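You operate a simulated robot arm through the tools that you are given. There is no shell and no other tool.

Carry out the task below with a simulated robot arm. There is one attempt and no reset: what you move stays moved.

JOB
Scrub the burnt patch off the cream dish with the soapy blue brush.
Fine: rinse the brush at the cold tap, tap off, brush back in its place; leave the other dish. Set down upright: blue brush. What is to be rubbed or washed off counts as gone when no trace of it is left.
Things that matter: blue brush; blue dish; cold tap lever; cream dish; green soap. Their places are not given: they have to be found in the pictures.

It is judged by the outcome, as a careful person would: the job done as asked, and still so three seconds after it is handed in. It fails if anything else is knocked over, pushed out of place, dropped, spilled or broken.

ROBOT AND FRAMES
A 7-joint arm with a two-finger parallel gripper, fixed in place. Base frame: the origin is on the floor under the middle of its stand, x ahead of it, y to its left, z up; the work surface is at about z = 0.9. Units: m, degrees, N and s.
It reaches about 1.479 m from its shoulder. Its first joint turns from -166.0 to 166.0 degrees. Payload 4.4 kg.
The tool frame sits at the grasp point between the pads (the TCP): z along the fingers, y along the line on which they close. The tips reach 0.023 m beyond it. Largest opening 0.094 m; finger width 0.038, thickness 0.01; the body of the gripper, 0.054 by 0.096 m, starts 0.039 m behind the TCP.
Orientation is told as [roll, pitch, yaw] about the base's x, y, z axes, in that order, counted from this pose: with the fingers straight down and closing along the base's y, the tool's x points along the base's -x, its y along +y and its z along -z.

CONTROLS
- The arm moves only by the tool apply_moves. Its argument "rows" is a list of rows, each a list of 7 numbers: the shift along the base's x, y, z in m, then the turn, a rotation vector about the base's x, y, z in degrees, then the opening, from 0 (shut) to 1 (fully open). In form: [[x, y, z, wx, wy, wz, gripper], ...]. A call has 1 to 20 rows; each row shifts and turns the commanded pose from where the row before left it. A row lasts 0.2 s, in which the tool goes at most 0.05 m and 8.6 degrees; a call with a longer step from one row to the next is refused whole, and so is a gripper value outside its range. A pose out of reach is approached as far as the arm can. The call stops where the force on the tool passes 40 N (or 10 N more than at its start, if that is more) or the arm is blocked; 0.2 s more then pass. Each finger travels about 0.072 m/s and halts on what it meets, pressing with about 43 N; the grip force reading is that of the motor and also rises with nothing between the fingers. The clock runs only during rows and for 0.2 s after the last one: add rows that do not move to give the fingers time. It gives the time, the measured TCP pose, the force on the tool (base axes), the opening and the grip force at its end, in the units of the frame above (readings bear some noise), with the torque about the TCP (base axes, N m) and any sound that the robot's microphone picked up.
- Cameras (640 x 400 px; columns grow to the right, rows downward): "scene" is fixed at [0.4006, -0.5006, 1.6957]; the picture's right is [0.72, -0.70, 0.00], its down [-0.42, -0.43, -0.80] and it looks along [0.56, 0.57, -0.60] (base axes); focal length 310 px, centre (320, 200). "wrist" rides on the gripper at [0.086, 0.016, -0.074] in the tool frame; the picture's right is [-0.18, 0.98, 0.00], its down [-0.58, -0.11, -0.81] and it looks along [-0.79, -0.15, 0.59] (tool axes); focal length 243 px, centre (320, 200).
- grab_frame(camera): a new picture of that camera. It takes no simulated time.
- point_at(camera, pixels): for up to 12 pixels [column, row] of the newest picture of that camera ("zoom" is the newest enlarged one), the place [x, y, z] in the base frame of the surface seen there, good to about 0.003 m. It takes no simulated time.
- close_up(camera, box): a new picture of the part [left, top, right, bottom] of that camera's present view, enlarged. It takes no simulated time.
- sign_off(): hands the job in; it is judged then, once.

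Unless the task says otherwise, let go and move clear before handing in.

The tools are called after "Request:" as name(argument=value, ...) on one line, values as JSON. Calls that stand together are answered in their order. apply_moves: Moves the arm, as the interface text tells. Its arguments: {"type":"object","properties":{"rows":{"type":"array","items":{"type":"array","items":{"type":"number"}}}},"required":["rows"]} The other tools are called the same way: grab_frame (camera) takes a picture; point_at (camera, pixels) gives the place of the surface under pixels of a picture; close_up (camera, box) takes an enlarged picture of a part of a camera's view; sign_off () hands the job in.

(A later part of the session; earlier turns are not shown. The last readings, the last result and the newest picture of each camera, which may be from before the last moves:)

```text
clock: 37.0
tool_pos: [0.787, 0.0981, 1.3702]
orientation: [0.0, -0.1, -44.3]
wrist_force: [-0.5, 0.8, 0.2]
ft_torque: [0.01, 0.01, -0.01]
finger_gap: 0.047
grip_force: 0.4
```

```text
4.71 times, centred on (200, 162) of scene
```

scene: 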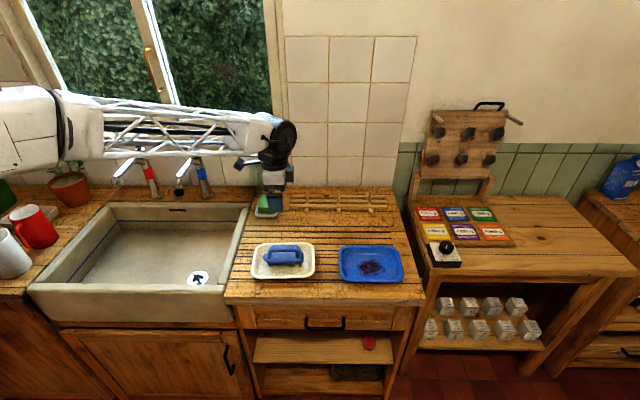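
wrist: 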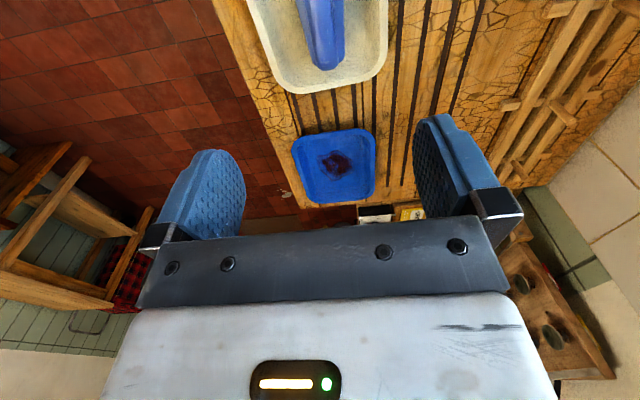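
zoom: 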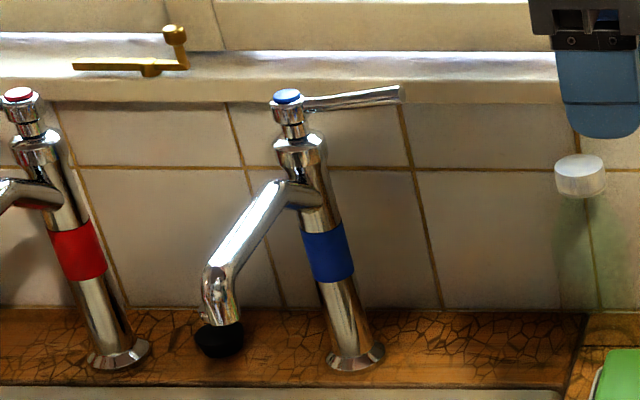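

The tap is clear now: its head is at zoom (290,105) and the lever runs right to (400,95). I'll measure the lever, sill, wall and spout outlet.

Request:
point_at(camera="zoom", pixels=[[288, 97], [290, 112], [318, 103], [350, 98], [385, 94], [400, 96], [480, 98], [480, 82], [480, 60], [440, 140], [220, 310], [215, 285]])

Request:
close_up(camera="scene", box=[190, 130, 245, 165])

```text
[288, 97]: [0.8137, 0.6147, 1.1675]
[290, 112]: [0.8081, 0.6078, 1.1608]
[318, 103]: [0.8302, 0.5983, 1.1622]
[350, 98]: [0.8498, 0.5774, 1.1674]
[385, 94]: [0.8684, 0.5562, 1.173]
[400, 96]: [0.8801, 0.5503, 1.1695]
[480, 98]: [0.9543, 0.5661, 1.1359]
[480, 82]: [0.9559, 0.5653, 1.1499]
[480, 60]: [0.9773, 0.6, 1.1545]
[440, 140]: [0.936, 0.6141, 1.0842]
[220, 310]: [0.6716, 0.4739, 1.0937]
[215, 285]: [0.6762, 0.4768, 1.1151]
```

```text
11.43 times, centred on (218, 148) of scene
```

zoom: 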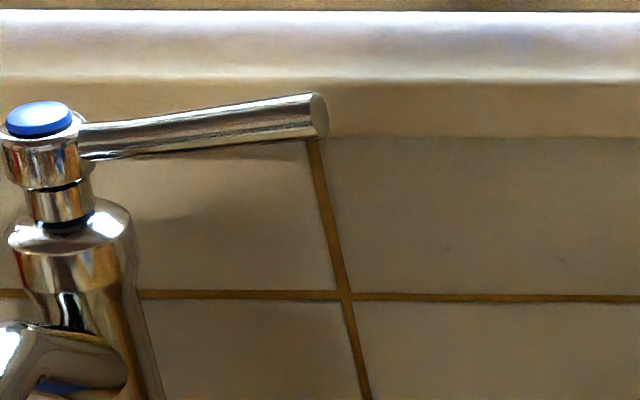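

The lever runs from the pivot (0.814,0.615) to its tip (0.880,0.550) at z≈1.168, standing about 5 cm in front of the sill edge (sill top 1.154). I'll bring the half-open gripper above the lever's outer part, fingers straddling it, and check the view before lowering.

Request:
apply_moves(rows=[[0.0085, 0.0466, 0, 0, 0, 0, 0.5], [0.0085, 0.0466, 0, 0, 0, 0, 0.5], [0.0085, 0.0466, 0, 0, 0, 0, 0.5], [0.0085, 0.0466, 0, 0, 0, 0, 0.5], [0.0085, 0.0466, 0, 0, 0, 0, 0.5], [0.0085, 0.0466, 0, 0, 0, 0, 0.5], [0.0085, 0.0466, 0, 0, 0, 0, 0.5], [0.0085, 0.0466, 0, 0, 0, 0, 0.5], [0.0085, 0.0466, -0.03, 0, 0, 0, 0.5], [0.0085, 0.0466, -0.03, 0, 0, 0, 0.5], [0, 0, 0, 0, 0, 0, 0.5]])

Request:
grab_frame(camera="scene")

Request:
grab_frame(camera="wrist")

```text
refused: row 9 steps farther than a row can; nothing moved
```

```text
taken
```

scene: 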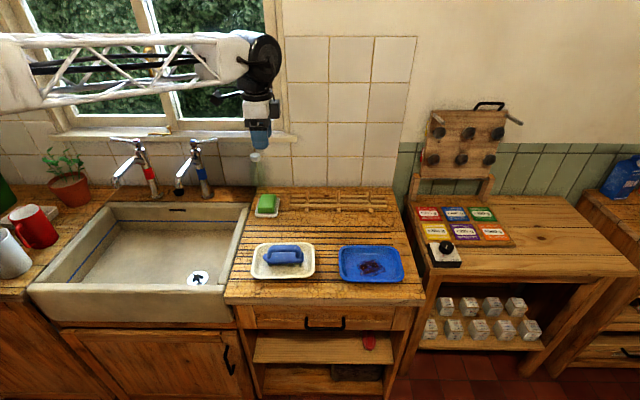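

```text
taken
```

wrist: 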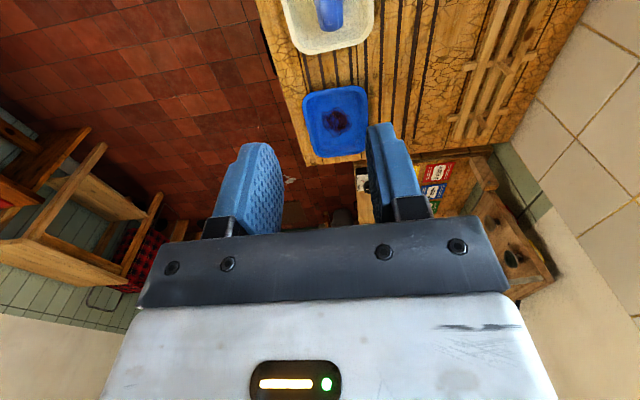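

The move was refused because two rows were slightly too long, so nothing moved. I'll resend it with the drop in separate rows.

Request:
apply_moves(rows=[[0.0085, 0.0466, 0, 0, 0, 0, 0.5], [0.0085, 0.0466, 0, 0, 0, 0, 0.5], [0.0085, 0.0466, 0, 0, 0, 0, 0.5], [0.0085, 0.0466, 0, 0, 0, 0, 0.5], [0.0085, 0.0466, 0, 0, 0, 0, 0.5], [0.0085, 0.0466, 0, 0, 0, 0, 0.5], [0.0085, 0.0466, 0, 0, 0, 0, 0.5], [0.0085, 0.0466, 0, 0, 0, 0, 0.5], [0.0085, 0.0466, 0, 0, 0, 0, 0.5], [0.0085, 0.0466, 0, 0, 0, 0, 0.5], [0, 0, -0.04, 0, 0, 0, 0.5], [0, 0, -0.04, 0, 0, 0, 0.5], [0, 0, 0, 0, 0, 0, 0.5]])

Request:
grab_frame(camera="scene")

Request:
grab_frame(camera="wrist")

```text
clock: 39.8
tool_pos: [0.8743, 0.565, 1.292]
orientation: [0.0, 0.0, -44.2]
wrist_force: [0.0, -0.1, 0.0]
ft_torque: [0.04, 0.02, 0.04]
finger_gap: 0.0467
grip_force: 0.1
```

```text
taken
```

scene: 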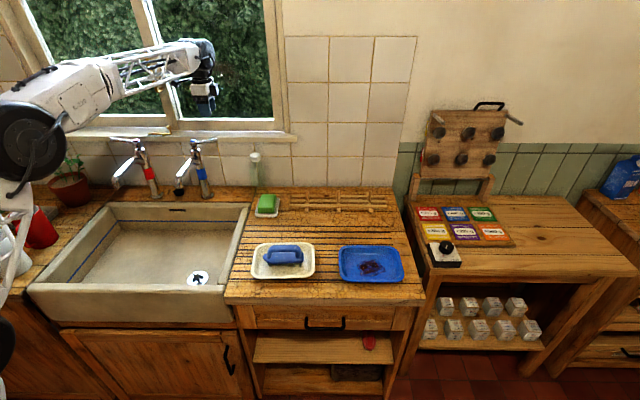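

```text
taken
```

wrist: 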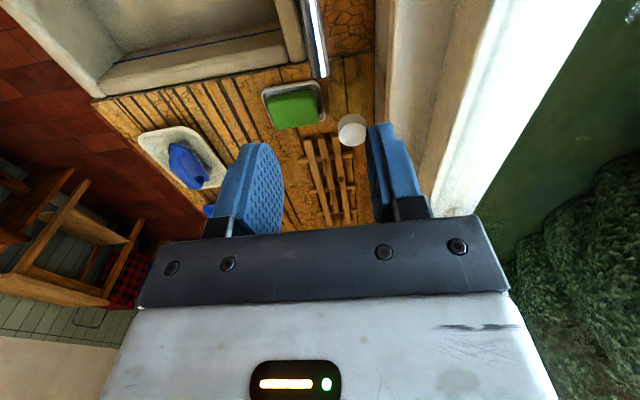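

The lever shows at wrist pixels (310–325, 0–78), running between the fingers' line. I'll measure it from here to centre on it.

Request:
point_at(camera="wrist", pixels=[[308, 5], [313, 5], [313, 30], [318, 30], [317, 55], [322, 55], [325, 70], [345, 125], [375, 60], [385, 100]])

Request:
close_up(camera="wrist", box=[260, 0, 400, 90])

```text
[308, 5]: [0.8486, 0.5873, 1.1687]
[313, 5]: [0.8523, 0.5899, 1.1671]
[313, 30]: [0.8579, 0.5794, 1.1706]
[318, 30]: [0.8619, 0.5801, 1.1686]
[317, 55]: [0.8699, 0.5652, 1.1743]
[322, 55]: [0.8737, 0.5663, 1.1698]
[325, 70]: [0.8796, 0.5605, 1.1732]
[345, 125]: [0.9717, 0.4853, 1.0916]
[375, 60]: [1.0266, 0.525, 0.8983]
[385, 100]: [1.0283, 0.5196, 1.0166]
```

```text
4.44 times, centred on (330, 45) of wrist
```

zoom: 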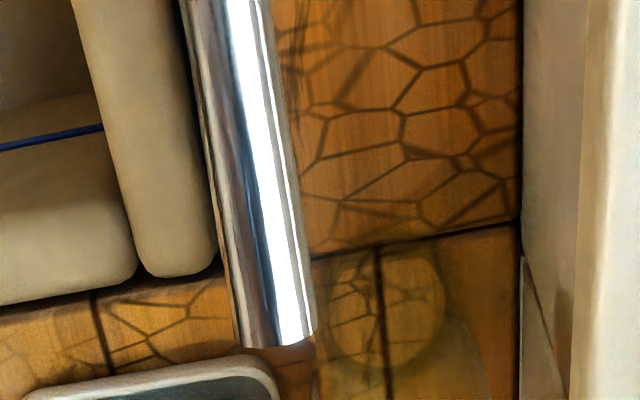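

The lever lies exactly under the TCP line (v≈1.0145), with its tip at u≈0.245. I'll lower the half-open fingers to straddle it at z≈1.172.

Request:
apply_moves(rows=[[0, 0, -0.04, 0, 0, 0, 0.5], [0, 0, -0.04, 0, 0, 0, 0.5], [0, 0, -0.03, 0, 0, 0, 0.5], [0, 0, -0.01, 0, 0, 0, 0.5], [0, 0, 0, 0, 0, 0, 0.5]])

Request:
close_up(camera="scene", box=[160, 100, 260, 185])

Request:
grab_frame(camera="wrist")

```text
clock: 41.0
tool_pos: [0.8728, 0.567, 1.1707]
orientation: [0.0, -0.1, -44.2]
wrist_force: [-0.5, 0.9, 0.2]
ft_torque: [0.03, -0.01, -0.02]
finger_gap: 0.0468
grip_force: 0.1
```

```text
4.71 times, centred on (210, 142) of scene
```

zoom: 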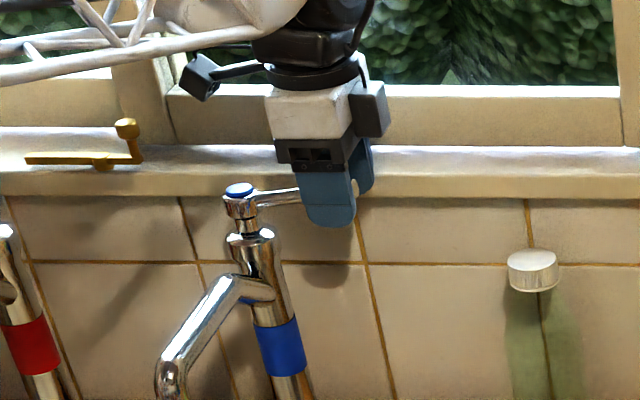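

```text
taken
```

wrist: 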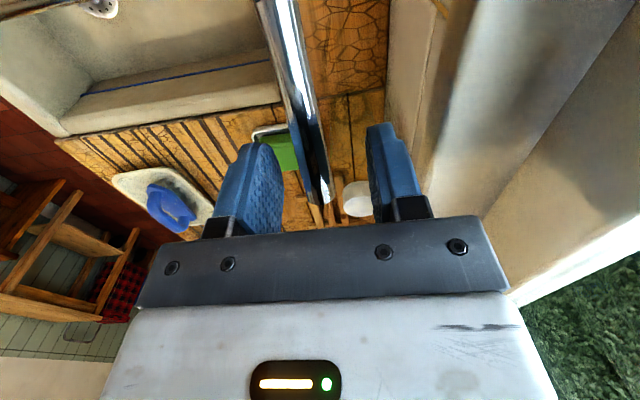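

The fingers straddle the lever cleanly. I'll narrow them a little and swing the lever the first 16° toward the room (the way with space), checking force and water.

Request:
apply_moves(rows=[[0, 0, 0, 0, 0, 0, 0.25], [0, 0, 0, 0, 0, 0, 0.25], [-0.00798, -0.00718, 0, 0, 0, -8, 0.25], [-0.00889, -0.006, 0, 0, 0, -8, 0.25], [0, 0, 0, 0, 0, 0, 0.25]])

Request:
close_up(camera="scene", box=[140, 100, 260, 205])

```text
clock: 42.2
tool_pos: [0.8561, 0.5534, 1.1717]
orientation: [0.0, 0.0, -60.2]
wrist_force: [0.7, -1.0, -0.5]
ft_torque: [-0.01, 0.0, -0.02]
finger_gap: 0.0233
grip_force: 0.0
```

```text
3.81 times, centred on (200, 152) of scene
```

zoom: 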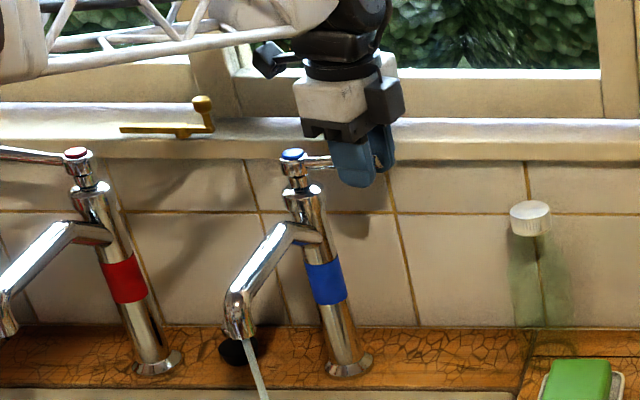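

The direction is right: a thin stream now runs from the spout at zoom (258,375). I'll turn it a bit more for a steady flow, then look at the whole sink.

Request:
apply_moves(rows=[[-0.00964, -0.0047, 0, 0, 0, -8, 0.25], [-0.01021, -0.00332, 0, 0, 0, -8, 0.25], [-0.01056, -0.00186, 0, 0, 0, -8, 0.25], [0, 0, 0, 0, 0, 0, 0.25]])

Request:
grab_frame(camera="scene")

Request:
close_up(camera="scene", box=[130, 100, 260, 300])

```text
clock: 43.2
tool_pos: [0.825, 0.5411, 1.1717]
orientation: [-0.1, 0.0, -84.3]
wrist_force: [0.6, 0.5, 0.0]
ft_torque: [0.0, 0.02, 0.01]
finger_gap: 0.0234
grip_force: 0.1
```

```text
taken
```

scene: 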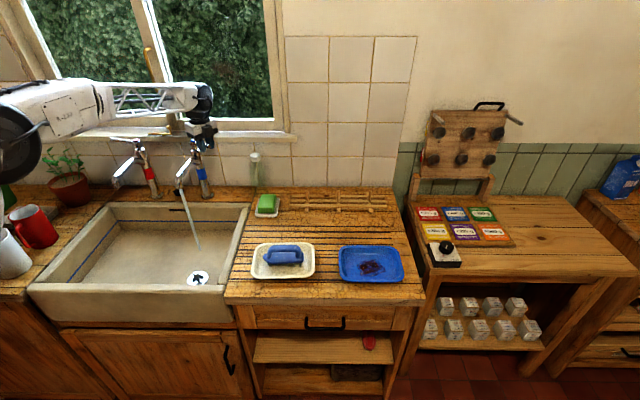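

```text
2.00 times, centred on (195, 200) of scene
```

zoom: 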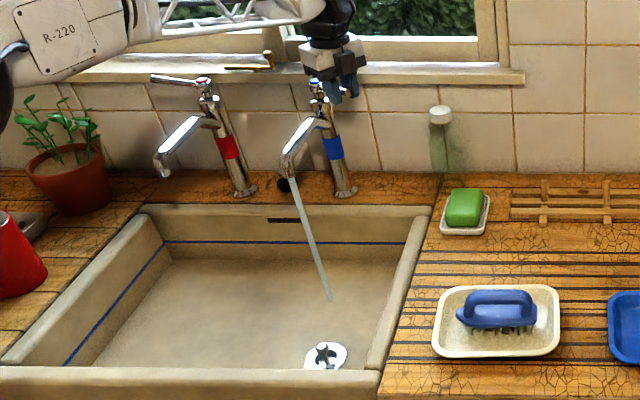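

A steady stream now falls into the sink at zoom (330,300), the drain is open, and the plug lies on the ledge. I'll open the fingers, lift off the lever, and go back above the brush with the yaw restored.

Request:
apply_moves(rows=[[0, 0, 0, 0, 0, 0, 0.5], [0, 0, 0, 0, 0, 0, 0.5], [0, 0, 0.04, 0, 0, 0, 0.5], [0, 0, 0.045, 0, 0, 0, 0.5], [0, 0, 0.045, 0, 0, 0, 0.5], [-0.0016, -0.0454, 0, 0, 0, 8, 0.8], [-0.0016, -0.0454, 0, 0, 0, 8, 1], [-0.0016, -0.0454, 0, 0, 0, 8, 1], [-0.0016, -0.0454, 0, 0, 0, 8, 1], [-0.0016, -0.0454, 0, 0, 0, 8, 1], [-0.0016, -0.0454, 0, 0, 0, 0, 1], [-0.0016, -0.0454, 0, 0, 0, 0, 1], [-0.0016, -0.0454, 0, 0, 0, 0, 1], [-0.0016, -0.0454, 0, 0, 0, 0, 1], [-0.0016, -0.0454, 0, 0, 0, 0, 1], [0, 0, -0.045, 0, 0, 0, 1], [0, 0, -0.045, 0, 0, 0, 1], [0, 0, -0.045, 0, 0, 0, 1], [0, 0, 0, 0, 0, 0, 1]])

Request:
grab_frame(camera="scene")

Request:
grab_frame(camera="wrist")

```text
clock: 47.2
tool_pos: [0.8095, 0.0892, 1.1675]
orientation: [-0.1, 0.1, -44.2]
wrist_force: [-1.0, 0.1, 0.1]
ft_torque: [-0.01, 0.01, 0.0]
finger_gap: 0.094
grip_force: 0.1
```

```text
taken
```

scene: 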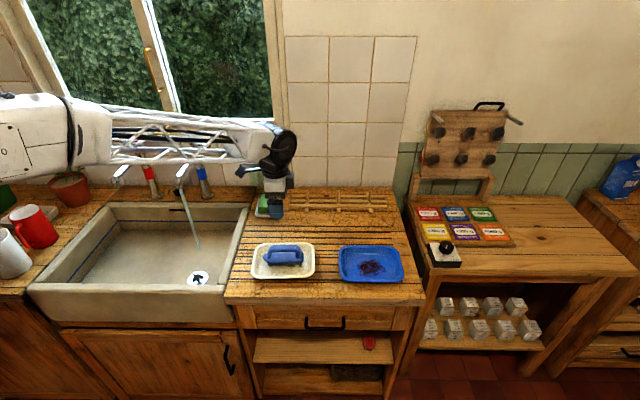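

```text
taken
```

wrist: 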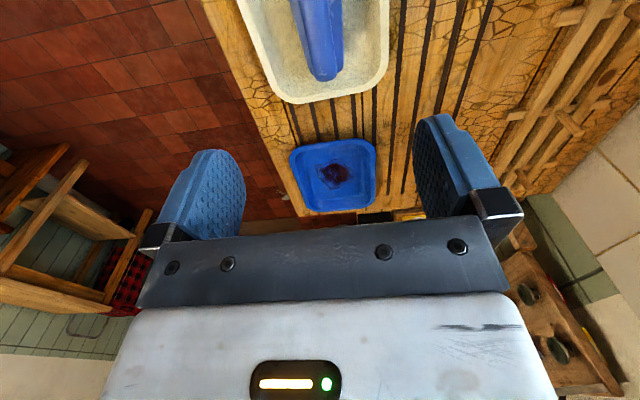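

The arm is above the brush with the right yaw, and the stream still runs into the sink. I'll go down to the same grasp height (0.970) and close.

Request:
apply_moves(rows=[[-0.0008, -0.0008, -0.045, 0, 0, 0, 1], [0, 0, -0.045, 0, 0, 0, 1], [0, 0, -0.045, 0, 0, 0, 1], [0, 0, -0.04, 0, 0, 0, 1], [0, 0, -0.015, 0, 0, 0, 1], [0, 0, -0.007, 0, 0, 0, 1], [0, 0, 0, 0, 0, 0, 1], [0, 0, 0, 0, 0, 0, 0], [0, 0, 0, 0, 0, 0, 0], [0, 0, 0, 0, 0, 0, 0], [0, 0, 0, 0, 0, 0, 0], [0, 0, 0, 0, 0, 0, 0]])

Request:
close_up(camera="scene", box=[230, 200, 340, 291])

```text
clock: 49.8
tool_pos: [0.8102, 0.0883, 0.9687]
orientation: [0.1, 0.0, -44.2]
wrist_force: [0.7, -1.1, 1.0]
ft_torque: [0.04, -0.03, -0.03]
finger_gap: 0.0251
grip_force: 43.1
```

```text
4.40 times, centred on (285, 246) of scene
```

zoom: 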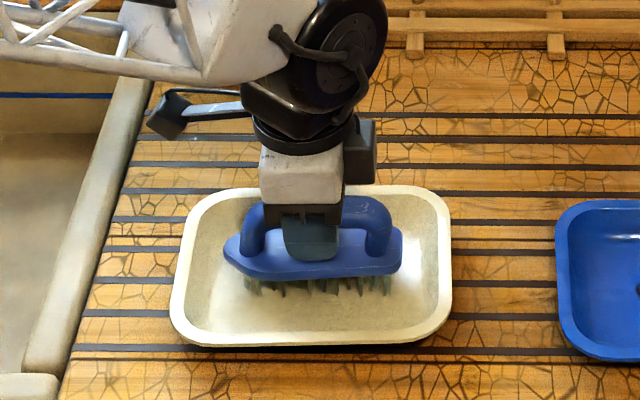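

The brush is gripped again (gap 0.025). I'll lift it and carry it over the sink to a spot in front of the stream, near (0.589,0.390) at z≈1.12.

Request:
apply_moves(rows=[[0, 0, 0.02, 0, 0, 0, 0], [0, 0, 0.04, 0, 0, 0, 0], [0, 0, 0.045, 0, 0, 0, 0], [0, 0, 0.045, 0, 0, 0, 0], [-0.0276, 0.0377, 0, 0, 0, 0, 0], [-0.0276, 0.0377, 0, 0, 0, 0, 0], [-0.0276, 0.0377, 0, 0, 0, 0, 0], [-0.0276, 0.0377, 0, 0, 0, 0, 0], [-0.0276, 0.0377, 0, 0, 0, 0, 0], [-0.0276, 0.0377, 0, 0, 0, 0, 0], [-0.0276, 0.0377, 0, 0, 0, 0, 0], [-0.0276, 0.0377, 0, 0, 0, 0, 0], [0, 0, 0, 0, 0, 0, 0]])

Request:
grab_frame(camera="scene")

Request:
close_up(camera="scene", box=[255, 238, 325, 288])

```text
clock: 52.6
tool_pos: [0.5853, 0.3891, 1.1179]
orientation: [0.1, 0.0, -44.2]
wrist_force: [-0.3, -0.7, -1.2]
ft_torque: [0.02, -0.01, 0.03]
finger_gap: 0.0254
grip_force: 42.5
```

```text
taken
```

scene: 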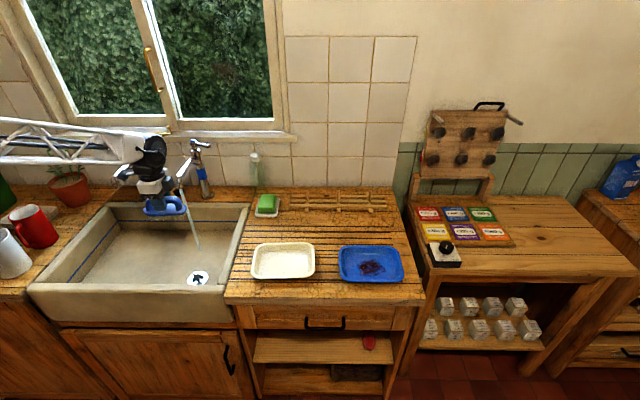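

```text
8.00 times, centred on (290, 263) of scene
```

zoom: 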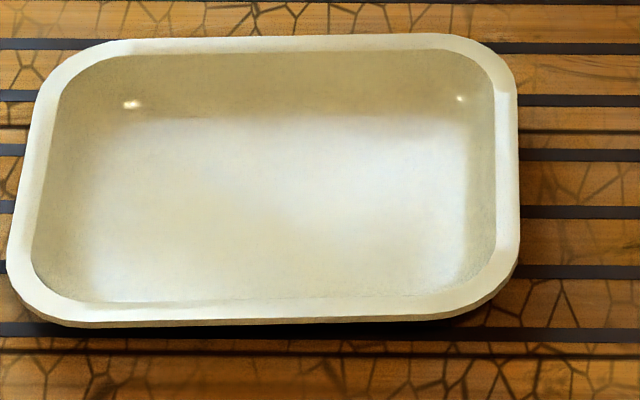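

The cream dish is clean with no trace left. The brush now hovers in front of the stream; I'll zoom there to locate the stream precisely.

Request:
close_up(camera="scene", box=[110, 125, 240, 265])

```text
2.86 times, centred on (175, 195) of scene
```

zoom: 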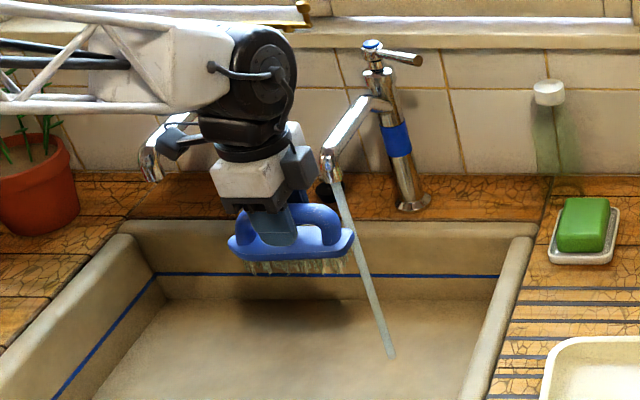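

Request:
point_at(camera="zoom", pixels=[[338, 185], [352, 228], [365, 275], [378, 318], [390, 355], [332, 175], [410, 58], [380, 50]])

```text
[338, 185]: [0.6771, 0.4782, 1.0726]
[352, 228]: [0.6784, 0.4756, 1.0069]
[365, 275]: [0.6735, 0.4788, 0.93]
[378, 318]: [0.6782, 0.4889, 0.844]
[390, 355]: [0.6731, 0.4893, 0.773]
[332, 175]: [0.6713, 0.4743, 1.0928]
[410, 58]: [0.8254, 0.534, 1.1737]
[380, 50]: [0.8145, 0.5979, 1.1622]
```

The stream is vertical at about (0.677,0.479) from z 1.09 to 0.77. I'll tilt the brush about its long axis so the bristles swing up to face the stream, starting with 48°.

Request:
apply_moves(rows=[[0, 0, 0, 5.736, -5.576, 0, 0], [0, 0, 0, 5.736, -5.576, 0, 0], [0, 0, 0, 5.736, -5.576, 0, 0], [0, 0, 0, 5.736, -5.576, 0, 0], [0, 0, 0, 5.736, -5.576, 0, 0], [0, 0, 0, 5.736, -5.576, 0, 0], [0, 0, 0, 0, 0, 0, 0]])

Request:
grab_frame(camera="scene")

```text
clock: 54.2
tool_pos: [0.5886, 0.3895, 1.1194]
orientation: [48.0, 0.0, -44.2]
wrist_force: [-0.1, 0.2, -1.4]
ft_torque: [-0.03, 0.02, 0.0]
finger_gap: 0.0253
grip_force: 43.1
```

```text
taken
```

scene: 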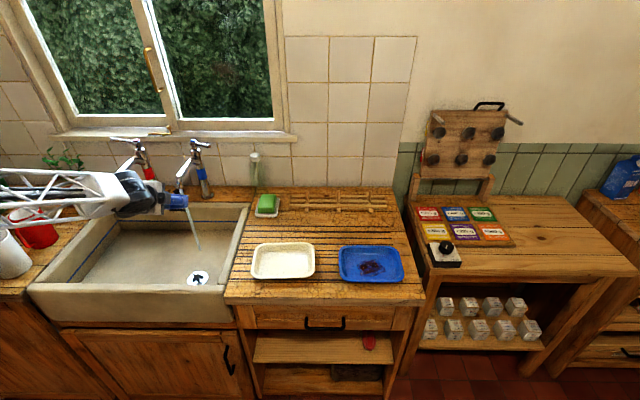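

The tilt is fine so far, but the forearm overlaps the mugs in the picture near (40,200). I'll measure the forearm and mug heights before tilting or lowering further.

Request:
point_at(camera="scene", pixels=[[10, 222], [50, 215], [90, 212], [10, 180], [60, 175], [30, 245], [15, 270], [25, 215], [135, 215], [120, 205], [170, 200], [75, 185]])

Request:
close_up(camera="scene", box=[0, 130, 230, 285])

Request:
grab_frame(camera="wrist")

```text
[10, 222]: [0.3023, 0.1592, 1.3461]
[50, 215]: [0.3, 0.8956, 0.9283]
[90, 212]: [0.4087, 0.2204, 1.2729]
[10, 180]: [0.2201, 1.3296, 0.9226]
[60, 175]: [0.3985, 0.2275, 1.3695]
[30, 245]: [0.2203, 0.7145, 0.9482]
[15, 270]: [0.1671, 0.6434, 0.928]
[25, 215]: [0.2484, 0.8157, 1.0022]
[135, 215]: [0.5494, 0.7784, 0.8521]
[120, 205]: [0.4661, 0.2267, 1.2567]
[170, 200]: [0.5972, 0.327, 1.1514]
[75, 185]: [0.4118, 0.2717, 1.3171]
```

```text
2.58 times, centred on (115, 208) of scene
```

zoom: 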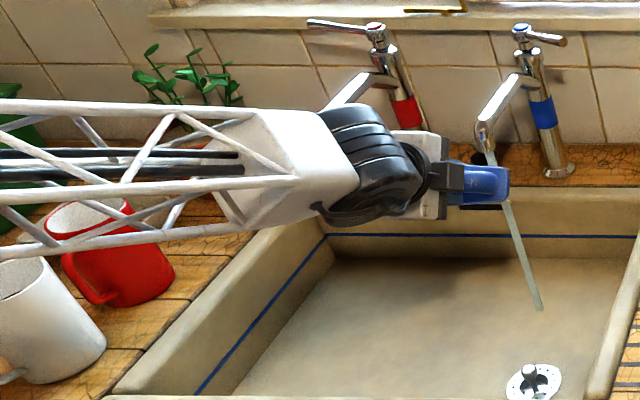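

```text
taken
```

wrist: 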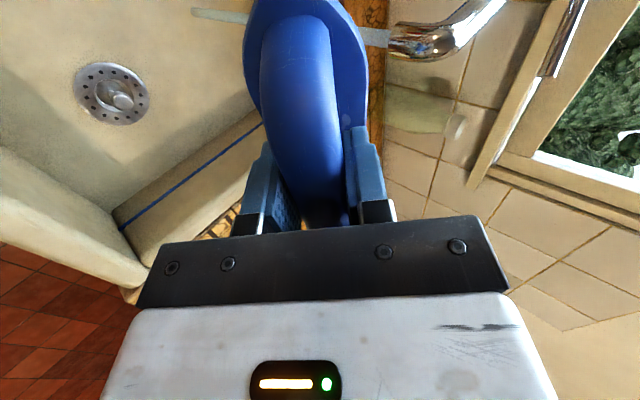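

The forearm is around (0.30,0.16,1.35), far above and away from the mugs. I'll complete the tilt to about 96°.

Request:
apply_moves(rows=[[0, 0, 0, 5.736, -5.576, 0, 0], [0, 0, 0, 5.736, -5.576, 0, 0], [0, 0, 0, 5.736, -5.576, 0, 0], [0, 0, 0, 5.736, -5.576, 0, 0], [0, 0, 0, 5.736, -5.576, 0, 0], [0, 0, 0, 5.736, -5.576, 0, 0], [0, 0, 0, 0, 0, 0, 0]])

Request:
grab_frame(camera="scene")

Request:
grab_frame(camera="wrist")

```text
clock: 55.8
tool_pos: [0.5899, 0.3887, 1.1196]
orientation: [96.2, -0.1, -44.1]
wrist_force: [-0.7, 0.7, -1.4]
ft_torque: [-0.03, 0.03, -0.04]
finger_gap: 0.0255
grip_force: 42.9
```

```text
taken
```

scene: 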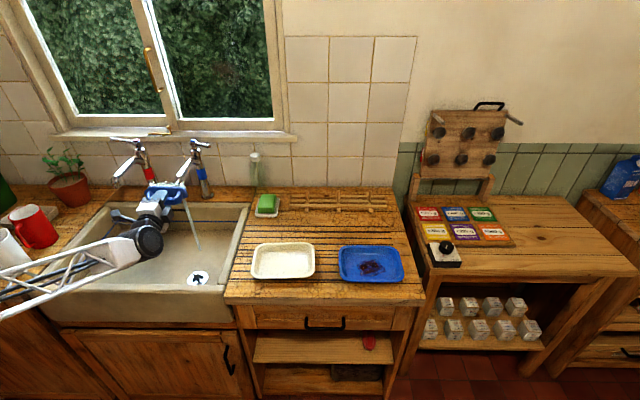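

```text
taken
```

wrist: 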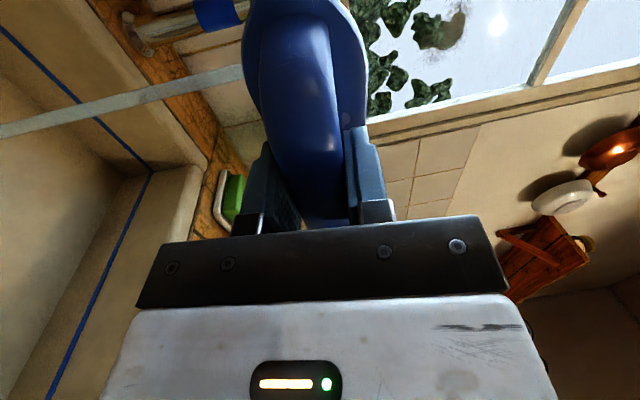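

The bristles now face the stream at 96° tilt. I'll check the forearm and wrist clearance over the sink's front before lowering.

Request:
point_at(camera="scene", pixels=[[148, 240], [148, 254], [130, 262], [110, 268], [70, 285], [30, 305], [90, 250], [60, 265], [165, 190], [180, 185], [150, 215], [150, 280]])

Request:
close_up(camera="scene", box=[90, 130, 230, 275])

```text
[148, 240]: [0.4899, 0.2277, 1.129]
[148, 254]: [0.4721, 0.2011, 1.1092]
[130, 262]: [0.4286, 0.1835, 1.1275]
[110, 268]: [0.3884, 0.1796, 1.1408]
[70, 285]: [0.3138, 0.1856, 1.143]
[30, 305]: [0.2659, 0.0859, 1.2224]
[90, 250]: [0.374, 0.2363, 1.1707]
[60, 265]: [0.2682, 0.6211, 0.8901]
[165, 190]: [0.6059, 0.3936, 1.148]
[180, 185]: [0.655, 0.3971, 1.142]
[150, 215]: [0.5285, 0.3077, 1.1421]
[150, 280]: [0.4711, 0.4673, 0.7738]
```

```text
2.76 times, centred on (160, 202) of scene
```

zoom: 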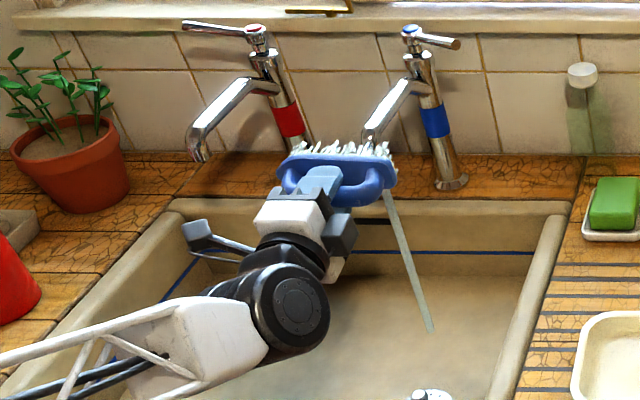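

The wrist and forearm stay well above the rim. I'll lower the brush to z≈1.02 and slide it forward until the stream runs through the bristles.

Request:
apply_moves(rows=[[0, 0, -0.04, 0, 0, 0, 0], [0, 0, -0.04, 0, 0, 0, 0], [0, 0, -0.02, 0, 0, 0, 0], [0.0171, 0.0176, 0, 0, 0, 0, 0], [0.0171, 0.0176, 0, 0, 0, 0, 0], [0.0171, 0.0176, 0, 0, 0, 0, 0], [0, 0, 0, 0, 0, 0, 0], [0, 0, 0, 0, 0, 0, 0]])

Request:
close_up(camera="scene", box=[90, 130, 230, 275])

Request:
grab_frame(camera="wrist")

```text
clock: 57.6
tool_pos: [0.6382, 0.4418, 1.0185]
orientation: [96.3, 0.0, -44.2]
wrist_force: [-0.3, 0.2, -1.5]
ft_torque: [0.0, 0.0, 0.01]
finger_gap: 0.0253
grip_force: 43.1
```

```text
2.76 times, centred on (160, 202) of scene
```

zoom: 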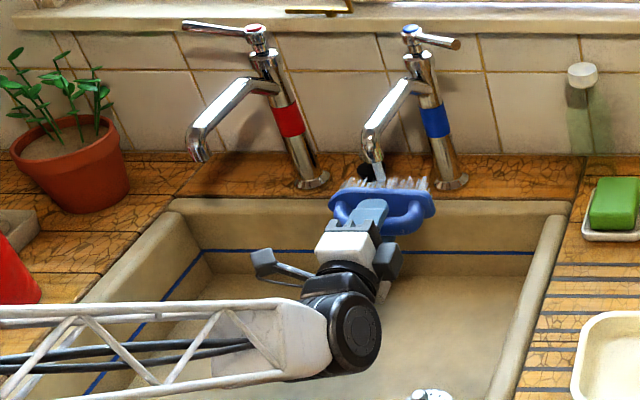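

```text
taken
```

wrist: 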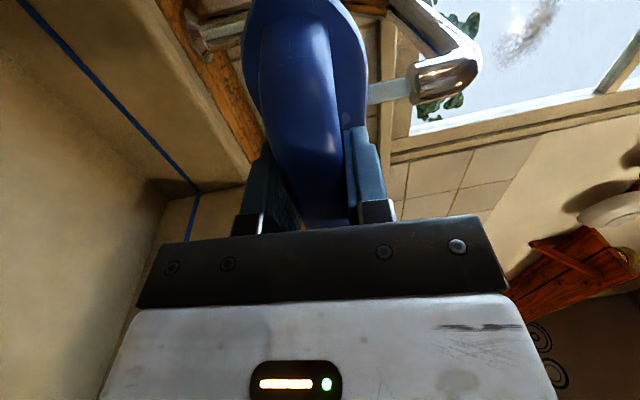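

The stream now hits the bristles at zoom (378,175). I'll zoom in to see the lather.

Request:
close_up(camera="scene", box=[155, 175, 195, 210])

```text
11.43 times, centred on (175, 192) of scene
```

zoom: 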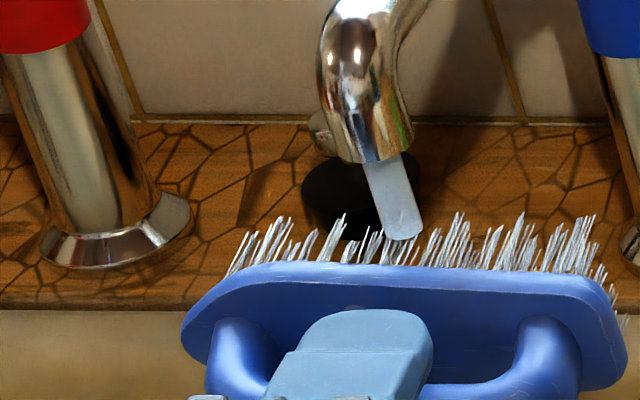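

The bristles already look whiter and wet. I'll sweep the brush lengthwise back and forth so every part of it passes through the water, with short pauses.

Request:
apply_moves(rows=[[0.0161, -0.0157, 0, 0, 0, 0, 0], [0.0161, -0.0157, 0, 0, 0, 0, 0], [0, 0, 0, 0, 0, 0, 0], [0, 0, 0, 0, 0, 0, 0], [-0.0161, 0.0157, 0, 0, 0, 0, 0], [0, 0, 0, 0, 0, 0, 0], [-0.0161, 0.0157, 0, 0, 0, 0, 0], [0, 0, 0, 0, 0, 0, 0], [-0.0161, 0.0157, 0, 0, 0, 0, 0], [0, 0, 0, 0, 0, 0, 0], [-0.0161, 0.0157, 0, 0, 0, 0, 0], [0, 0, 0, 0, 0, 0, 0], [0, 0, 0, 0, 0, 0, 0], [0.0161, -0.0157, 0, 0, 0, 0, 0], [0.0161, -0.0157, 0, 0, 0, 0, 0], [0, 0, 0, 0, 0, 0, 0], [0, 0, 0, 0, 0, 0, 0]])

Request:
close_up(camera="scene", box=[155, 175, 195, 210])

Request:
grab_frame(camera="scene")

```text
clock: 61.2
tool_pos: [0.6481, 0.4318, 1.0219]
orientation: [96.1, 0.0, -44.3]
wrist_force: [0.3, -0.7, -1.8]
ft_torque: [-0.03, -0.02, 0.0]
finger_gap: 0.0252
grip_force: 42.7
out of reach, approached as far as the arm can: row 11
```

```text
11.43 times, centred on (175, 192) of scene
```

zoom: 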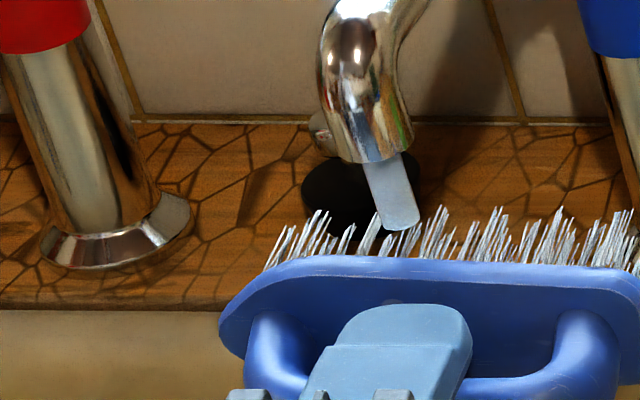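

```text
taken
```

scene: 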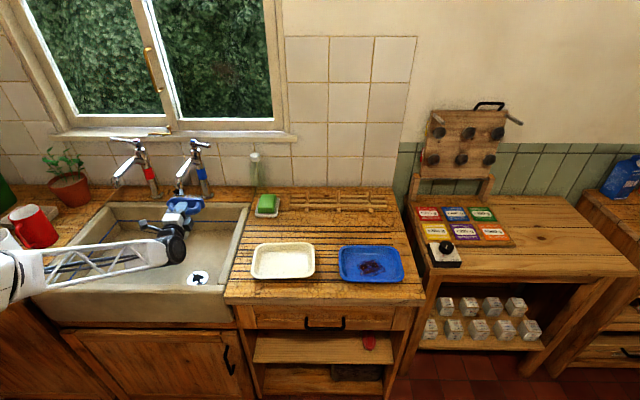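

The bristles look clean and white; a small part of the far-left sweep was out of reach. The elbow appears near the mugs at scene (10,260), so I'll check its true position and the state of the mugs.

Request:
point_at(camera="scene", pixels=[[10, 270], [20, 290], [5, 255], [40, 285], [80, 285], [120, 270], [35, 230], [10, 235], [175, 248], [40, 255]])

Request:
close_up(camera="scene", box=[0, 180, 130, 320])

Request:
close_up(camera="scene", box=[140, 175, 240, 275])

```text
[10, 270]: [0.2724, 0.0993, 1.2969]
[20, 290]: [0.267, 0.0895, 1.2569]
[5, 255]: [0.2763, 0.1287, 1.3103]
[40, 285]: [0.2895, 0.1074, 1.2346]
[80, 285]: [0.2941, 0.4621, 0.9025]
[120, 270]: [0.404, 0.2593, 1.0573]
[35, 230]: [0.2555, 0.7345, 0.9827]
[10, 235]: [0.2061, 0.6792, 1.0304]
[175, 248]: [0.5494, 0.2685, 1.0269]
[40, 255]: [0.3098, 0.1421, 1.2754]
```

```text
2.86 times, centred on (65, 250) of scene
```

zoom: 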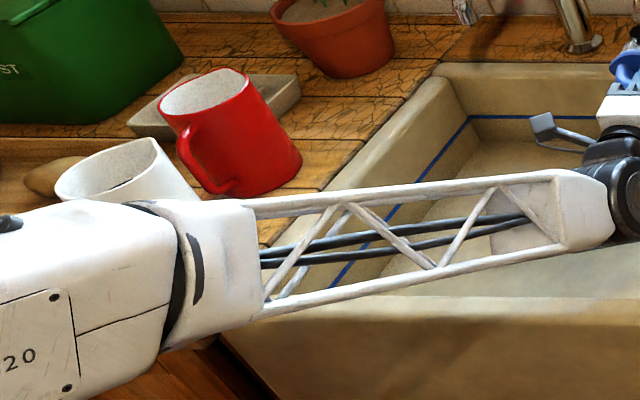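

```text
4.00 times, centred on (190, 225) of scene
```

zoom: 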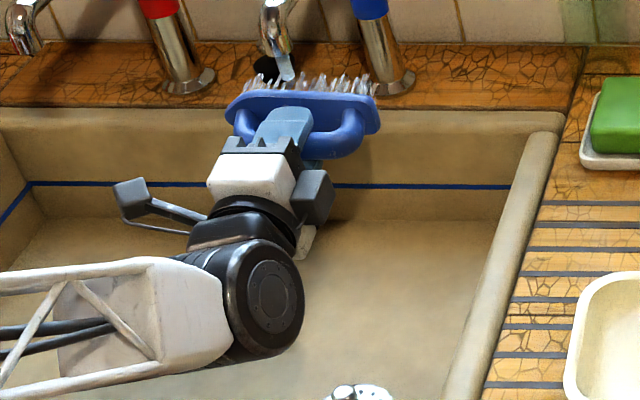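

The elbow is 0.5 m from the mugs, so nothing is touched. I'll rinse a few seconds more with small sweeps and in-out strokes, then draw the brush back out of the stream and inspect it.

Request:
apply_moves(rows=[[-0.008, 0.0078, 0, 0, 0, 0, 0], [-0.008, 0.0078, 0, 0, 0, 0, 0], [0, 0, 0, 0, 0, 0, 0], [0.0035, 0.0036, 0, 0, 0, 0, 0], [0, 0, 0, 0, 0, 0, 0], [-0.007, -0.0072, 0, 0, 0, 0, 0], [0, 0, 0, 0, 0, 0, 0], [0.0035, 0.0036, 0, 0, 0, 0, 0], [0.016, -0.0156, 0, 0, 0, 0, 0], [0, 0, 0, 0, 0, 0, 0], [0.016, -0.0156, 0, 0, 0, 0, 0], [0, 0, 0, 0, 0, 0, 0], [0, 0, 0, 0, 0, 0, 0], [-0.016, 0.0156, 0, 0, 0, 0, 0], [0, 0, 0, 0, 0, 0, 0], [-0.0171, -0.0176, 0, 0, 0, 0, 0], [-0.0171, -0.0176, 0, 0, 0, 0, 0], [-0.0171, -0.0176, 0, 0, 0, 0, 0], [0, 0, 0, 0, 0, 0, 0]])

Request:
close_up(camera="scene", box=[140, 165, 220, 225])

```text
clock: 65.2
tool_pos: [0.5958, 0.3785, 1.023]
orientation: [96.1, -0.1, -44.2]
wrist_force: [-0.6, 0.5, -1.1]
ft_torque: [-0.02, 0.02, 0.0]
finger_gap: 0.0254
grip_force: 43.4
```

```text
6.67 times, centred on (180, 195) of scene
```

zoom: 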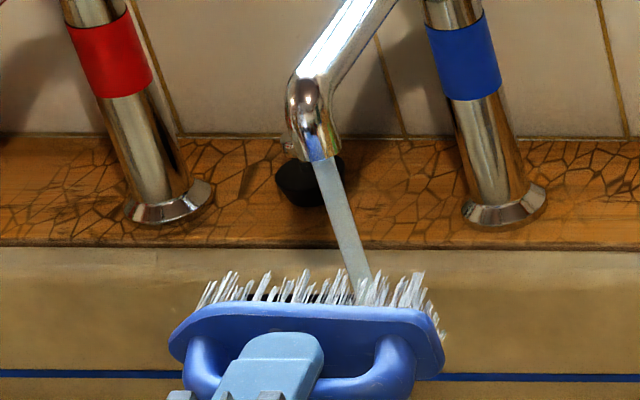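

The bristles now show distinct clean tufts without lather. I'll raise and untilt the brush (still over the sink) to compare its bristles with how they first looked.

Request:
apply_moves(rows=[[0, 0, 0.045, 0, 0, 0, 0], [0, 0, 0.045, 0, 0, 0, 0], [0, 0, 0.01, -5.736, 5.576, 0, 0], [0, 0, 0, -5.736, 5.576, 0, 0], [0, 0, 0, -5.736, 5.576, 0, 0], [0, 0, 0, -5.736, 5.576, 0, 0], [0, 0, 0, -5.736, 5.576, 0, 0], [0, 0, 0, -5.736, 5.576, 0, 0], [0, 0, 0, -5.736, 5.576, 0, 0], [0, 0, 0, -5.736, 5.576, 0, 0], [0, 0, 0, -5.736, 5.576, 0, 0], [0, 0, 0, -5.736, 5.576, 0, 0], [0, 0, 0, -5.736, 5.576, 0, 0], [0, 0, 0, -5.736, 5.576, 0, 0], [0, 0, 0, 0, 0, 0, 0]])

Request:
close_up(camera="scene", box=[140, 165, 220, 225])

Request:
grab_frame(camera="scene")

```text
clock: 68.4
tool_pos: [0.5953, 0.3799, 1.1214]
orientation: [-0.2, -0.1, -44.1]
wrist_force: [0.1, 0.4, -1.7]
ft_torque: [-0.02, -0.01, -0.04]
finger_gap: 0.0255
grip_force: 42.8
```

```text
6.67 times, centred on (180, 195) of scene
```

zoom: 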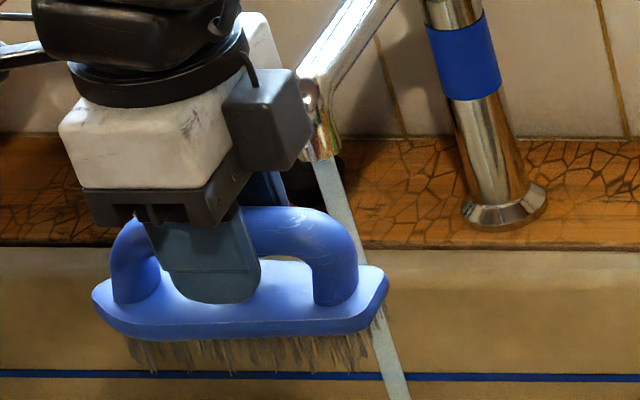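

```text
taken
```

scene: 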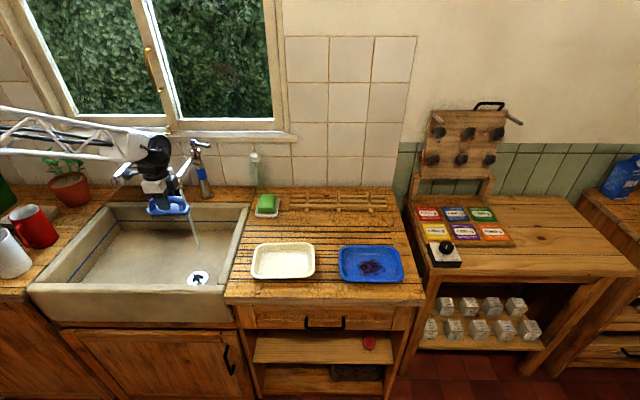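

The bristles are back to their plain grey-brown with no green lather, hanging level. I'll let it drip for a moment over the sink, then carry it to above its original place at (1.041,0.114).

Request:
apply_moves(rows=[[0, 0, 0, 0, 0, 0, 0], [0, 0, 0, 0, 0, 0, 0], [0, 0, 0, 0, 0, 0, 0], [0, 0, 0, 0, 0, 0, 0], [0, 0, 0, 0, 0, 0, 0], [0, 0, 0, 0, 0, 0, 0], [0.04048, -0.02421, 0, 0, 0, 0, 0], [0.04048, -0.02421, 0, 0, 0, 0, 0], [0.04048, -0.02421, 0, 0, 0, 0, 0], [0.04048, -0.02421, 0, 0, 0, 0, 0], [0.04048, -0.02421, 0, 0, 0, 0, 0], [0.04048, -0.02421, 0, 0, 0, 0, 0], [0.04048, -0.02421, 0, 0, 0, 0, 0], [0.04048, -0.02421, 0, 0, 0, 0, 0], [0.04048, -0.02421, 0, 0, 0, 0, 0], [0.04048, -0.02421, 0, 0, 0, 0, 0], [0.04048, -0.02421, 0, 0, 0, 0, 0], [0, 0, 0, 0, 0, 0, 0]])

Request:
grab_frame(camera="scene")

Request:
close_up(camera="scene", box=[260, 130, 390, 238])

```text
clock: 72.2
tool_pos: [1.0451, 0.1126, 1.121]
orientation: [-0.1, 0.0, -44.3]
wrist_force: [-0.1, 0.5, -2.5]
ft_torque: [-0.02, 0.02, -0.01]
finger_gap: 0.025
grip_force: 43.8
```

```text
taken
```

scene: 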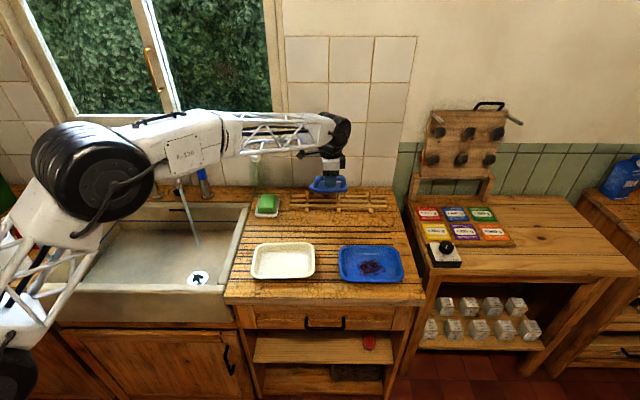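

```text
3.70 times, centred on (325, 184) of scene
```

zoom: 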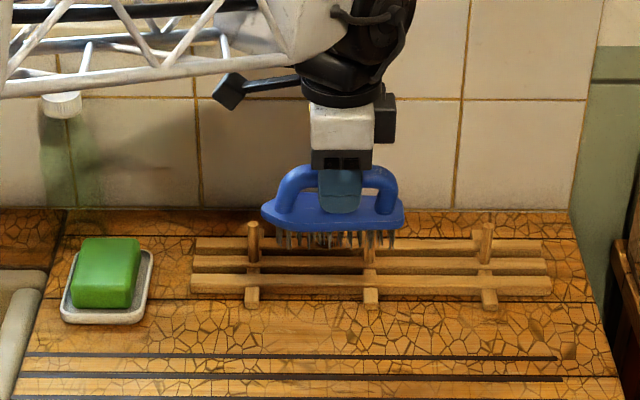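

The brush is above its place; the readings say I'm about 4 mm off in x. I'll correct that and lower to just above the counter, then compare against the original position.

Request:
apply_moves(rows=[[-0.0035, 0.001, -0.04, 0, 0, 0, 0], [0, 0, -0.045, 0, 0, 0, 0], [0, 0, -0.045, 0, 0, 0, 0], [0, 0, -0.01, 0, 0, 0, 0], [0, 0, 0, 0, 0, 0, 0]])

Request:
close_up(camera="scene", box=[280, 170, 376, 238])

```text
clock: 73.4
tool_pos: [1.0381, 0.1133, 0.9824]
orientation: [0.0, 0.1, -44.3]
wrist_force: [0.0, 0.5, -1.3]
ft_torque: [0.04, 0.01, 0.02]
finger_gap: 0.0255
grip_force: 42.9
```

```text
5.88 times, centred on (328, 204) of scene
```

zoom: 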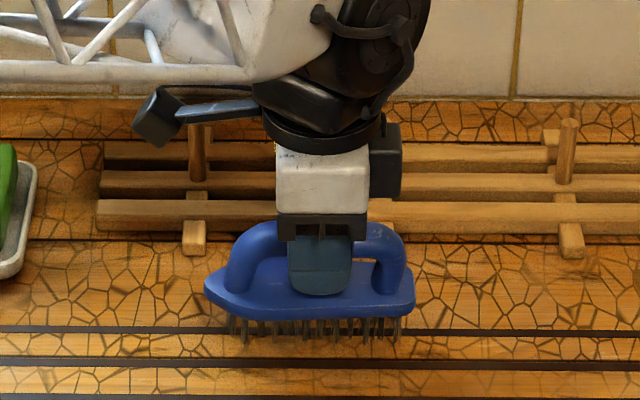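

Compared with the original view the brush sits about 3 mm left of its original spot. I'll shift it right by that, then ease down to contact.

Request:
apply_moves(rows=[[0.0025, -0.0024, 0, 0, 0, 0, 0], [0, 0, -0.008, 0, 0, 0, 0], [0, 0, -0.003, 0, 0, 0, 0], [0, 0, -0.002, 0, 0, 0, 0], [0, 0, 0, 0, 0, 0, 0]])

Request:
close_up(camera="scene", box=[280, 170, 376, 238])

```text
clock: 74.6
tool_pos: [1.0402, 0.1112, 0.9688]
orientation: [0.0, 0.0, -44.2]
wrist_force: [-0.5, -0.1, -1.5]
ft_torque: [0.01, 0.01, 0.0]
finger_gap: 0.0252
grip_force: 43.0
```

```text
5.88 times, centred on (328, 204) of scene
```

zoom: 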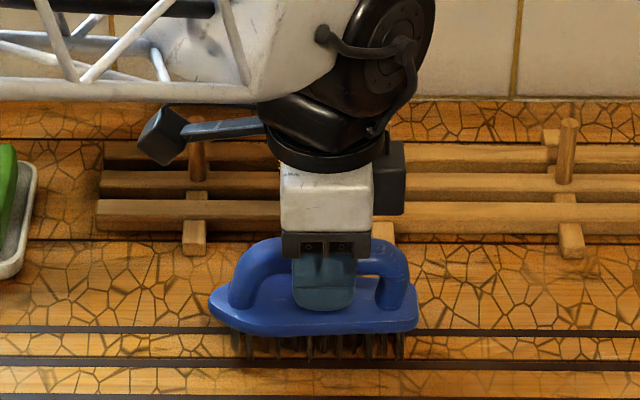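

The brush's outline now matches the original image (nose at zoom (209,300), right end (418,310)). I'll lower the last few millimetres to contact, with a tiny backward correction.

Request:
apply_moves(rows=[[0.0014, 0.0014, -0.001, 0, 0, 0, 0], [0, 0, -0.001, 0, 0, 0, 0], [0, 0, -0.001, 0, 0, 0, 0], [0, 0, 0, 0, 0, 0, 0]])

```text
clock: 75.6
tool_pos: [1.0426, 0.1129, 0.9665]
orientation: [0.1, -0.1, -44.1]
wrist_force: [-0.4, -0.9, 12.4]
ft_torque: [-0.37, -0.63, -0.04]
finger_gap: 0.0248
grip_force: 42.9
```

The bristles touched (12 N, slightly more at the right end). I'll relax the load and then open the fingers to let the brush settle.

Request:
apply_moves(rows=[[0, 0, 0.0006, 0, 0, 0, 0], [0, 0, 0, 0, 0, 0, 0]])

```text
clock: 76.2
tool_pos: [1.0419, 0.1132, 0.9668]
orientation: [-0.1, 0.0, -44.1]
wrist_force: [1.6, 0.0, 12.6]
ft_torque: [-0.48, -0.8, 0.07]
finger_gap: 0.0251
grip_force: 43.1
```

Request:
apply_moves(rows=[[0, 0, 0.0006, 0, 0, 0, 0], [0, 0, 0, 0, 0, 0, 0.3], [0, 0, 0, 0, 0, 0, 0.5], [0, 0, 0, 0, 0, 0, 1], [0, 0, 0, 0, 0, 0, 1], [0, 0, 0, 0, 0, 0, 1], [0, 0, 0, 0, 0, 0, 1]])

Request:
close_up(camera="scene", box=[280, 170, 376, 238])

```text
clock: 77.8
tool_pos: [1.042, 0.1129, 0.9666]
orientation: [0.0, 0.0, -44.2]
wrist_force: [-0.5, -0.2, -0.4]
ft_torque: [-0.01, 0.0, -0.02]
finger_gap: 0.0939
grip_force: 0.0
```

```text
5.88 times, centred on (328, 204) of scene
```

zoom: 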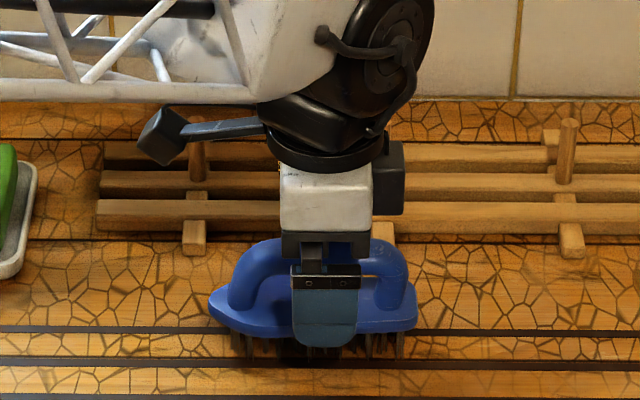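

The fingers are open with the brush resting in its original spot. I'll lift off, check it, and travel back above the tap lever with yaw about -84°.

Request:
apply_moves(rows=[[0, 0, 0.04, 0, 0, 0, 1], [0, 0, 0.048, 0, 0, 0, 1], [0, 0, 0.048, 0, 0, 0, 1], [0, 0, 0.048, 0, 0, 0, 1], [0, 0, 0.048, 0, 0, 0, 1], [0, 0, 0.048, 0, 0, 0, 1], [0, 0, 0.053, 0, 0, 0, 1]])

Request:
close_up(camera="scene", box=[280, 170, 376, 238])

```text
refused: row 7 steps farther than a row can; nothing moved
```

```text
5.88 times, centred on (328, 204) of scene
```

zoom: 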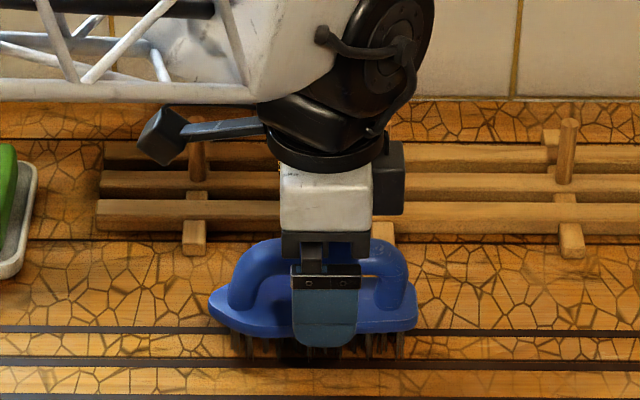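

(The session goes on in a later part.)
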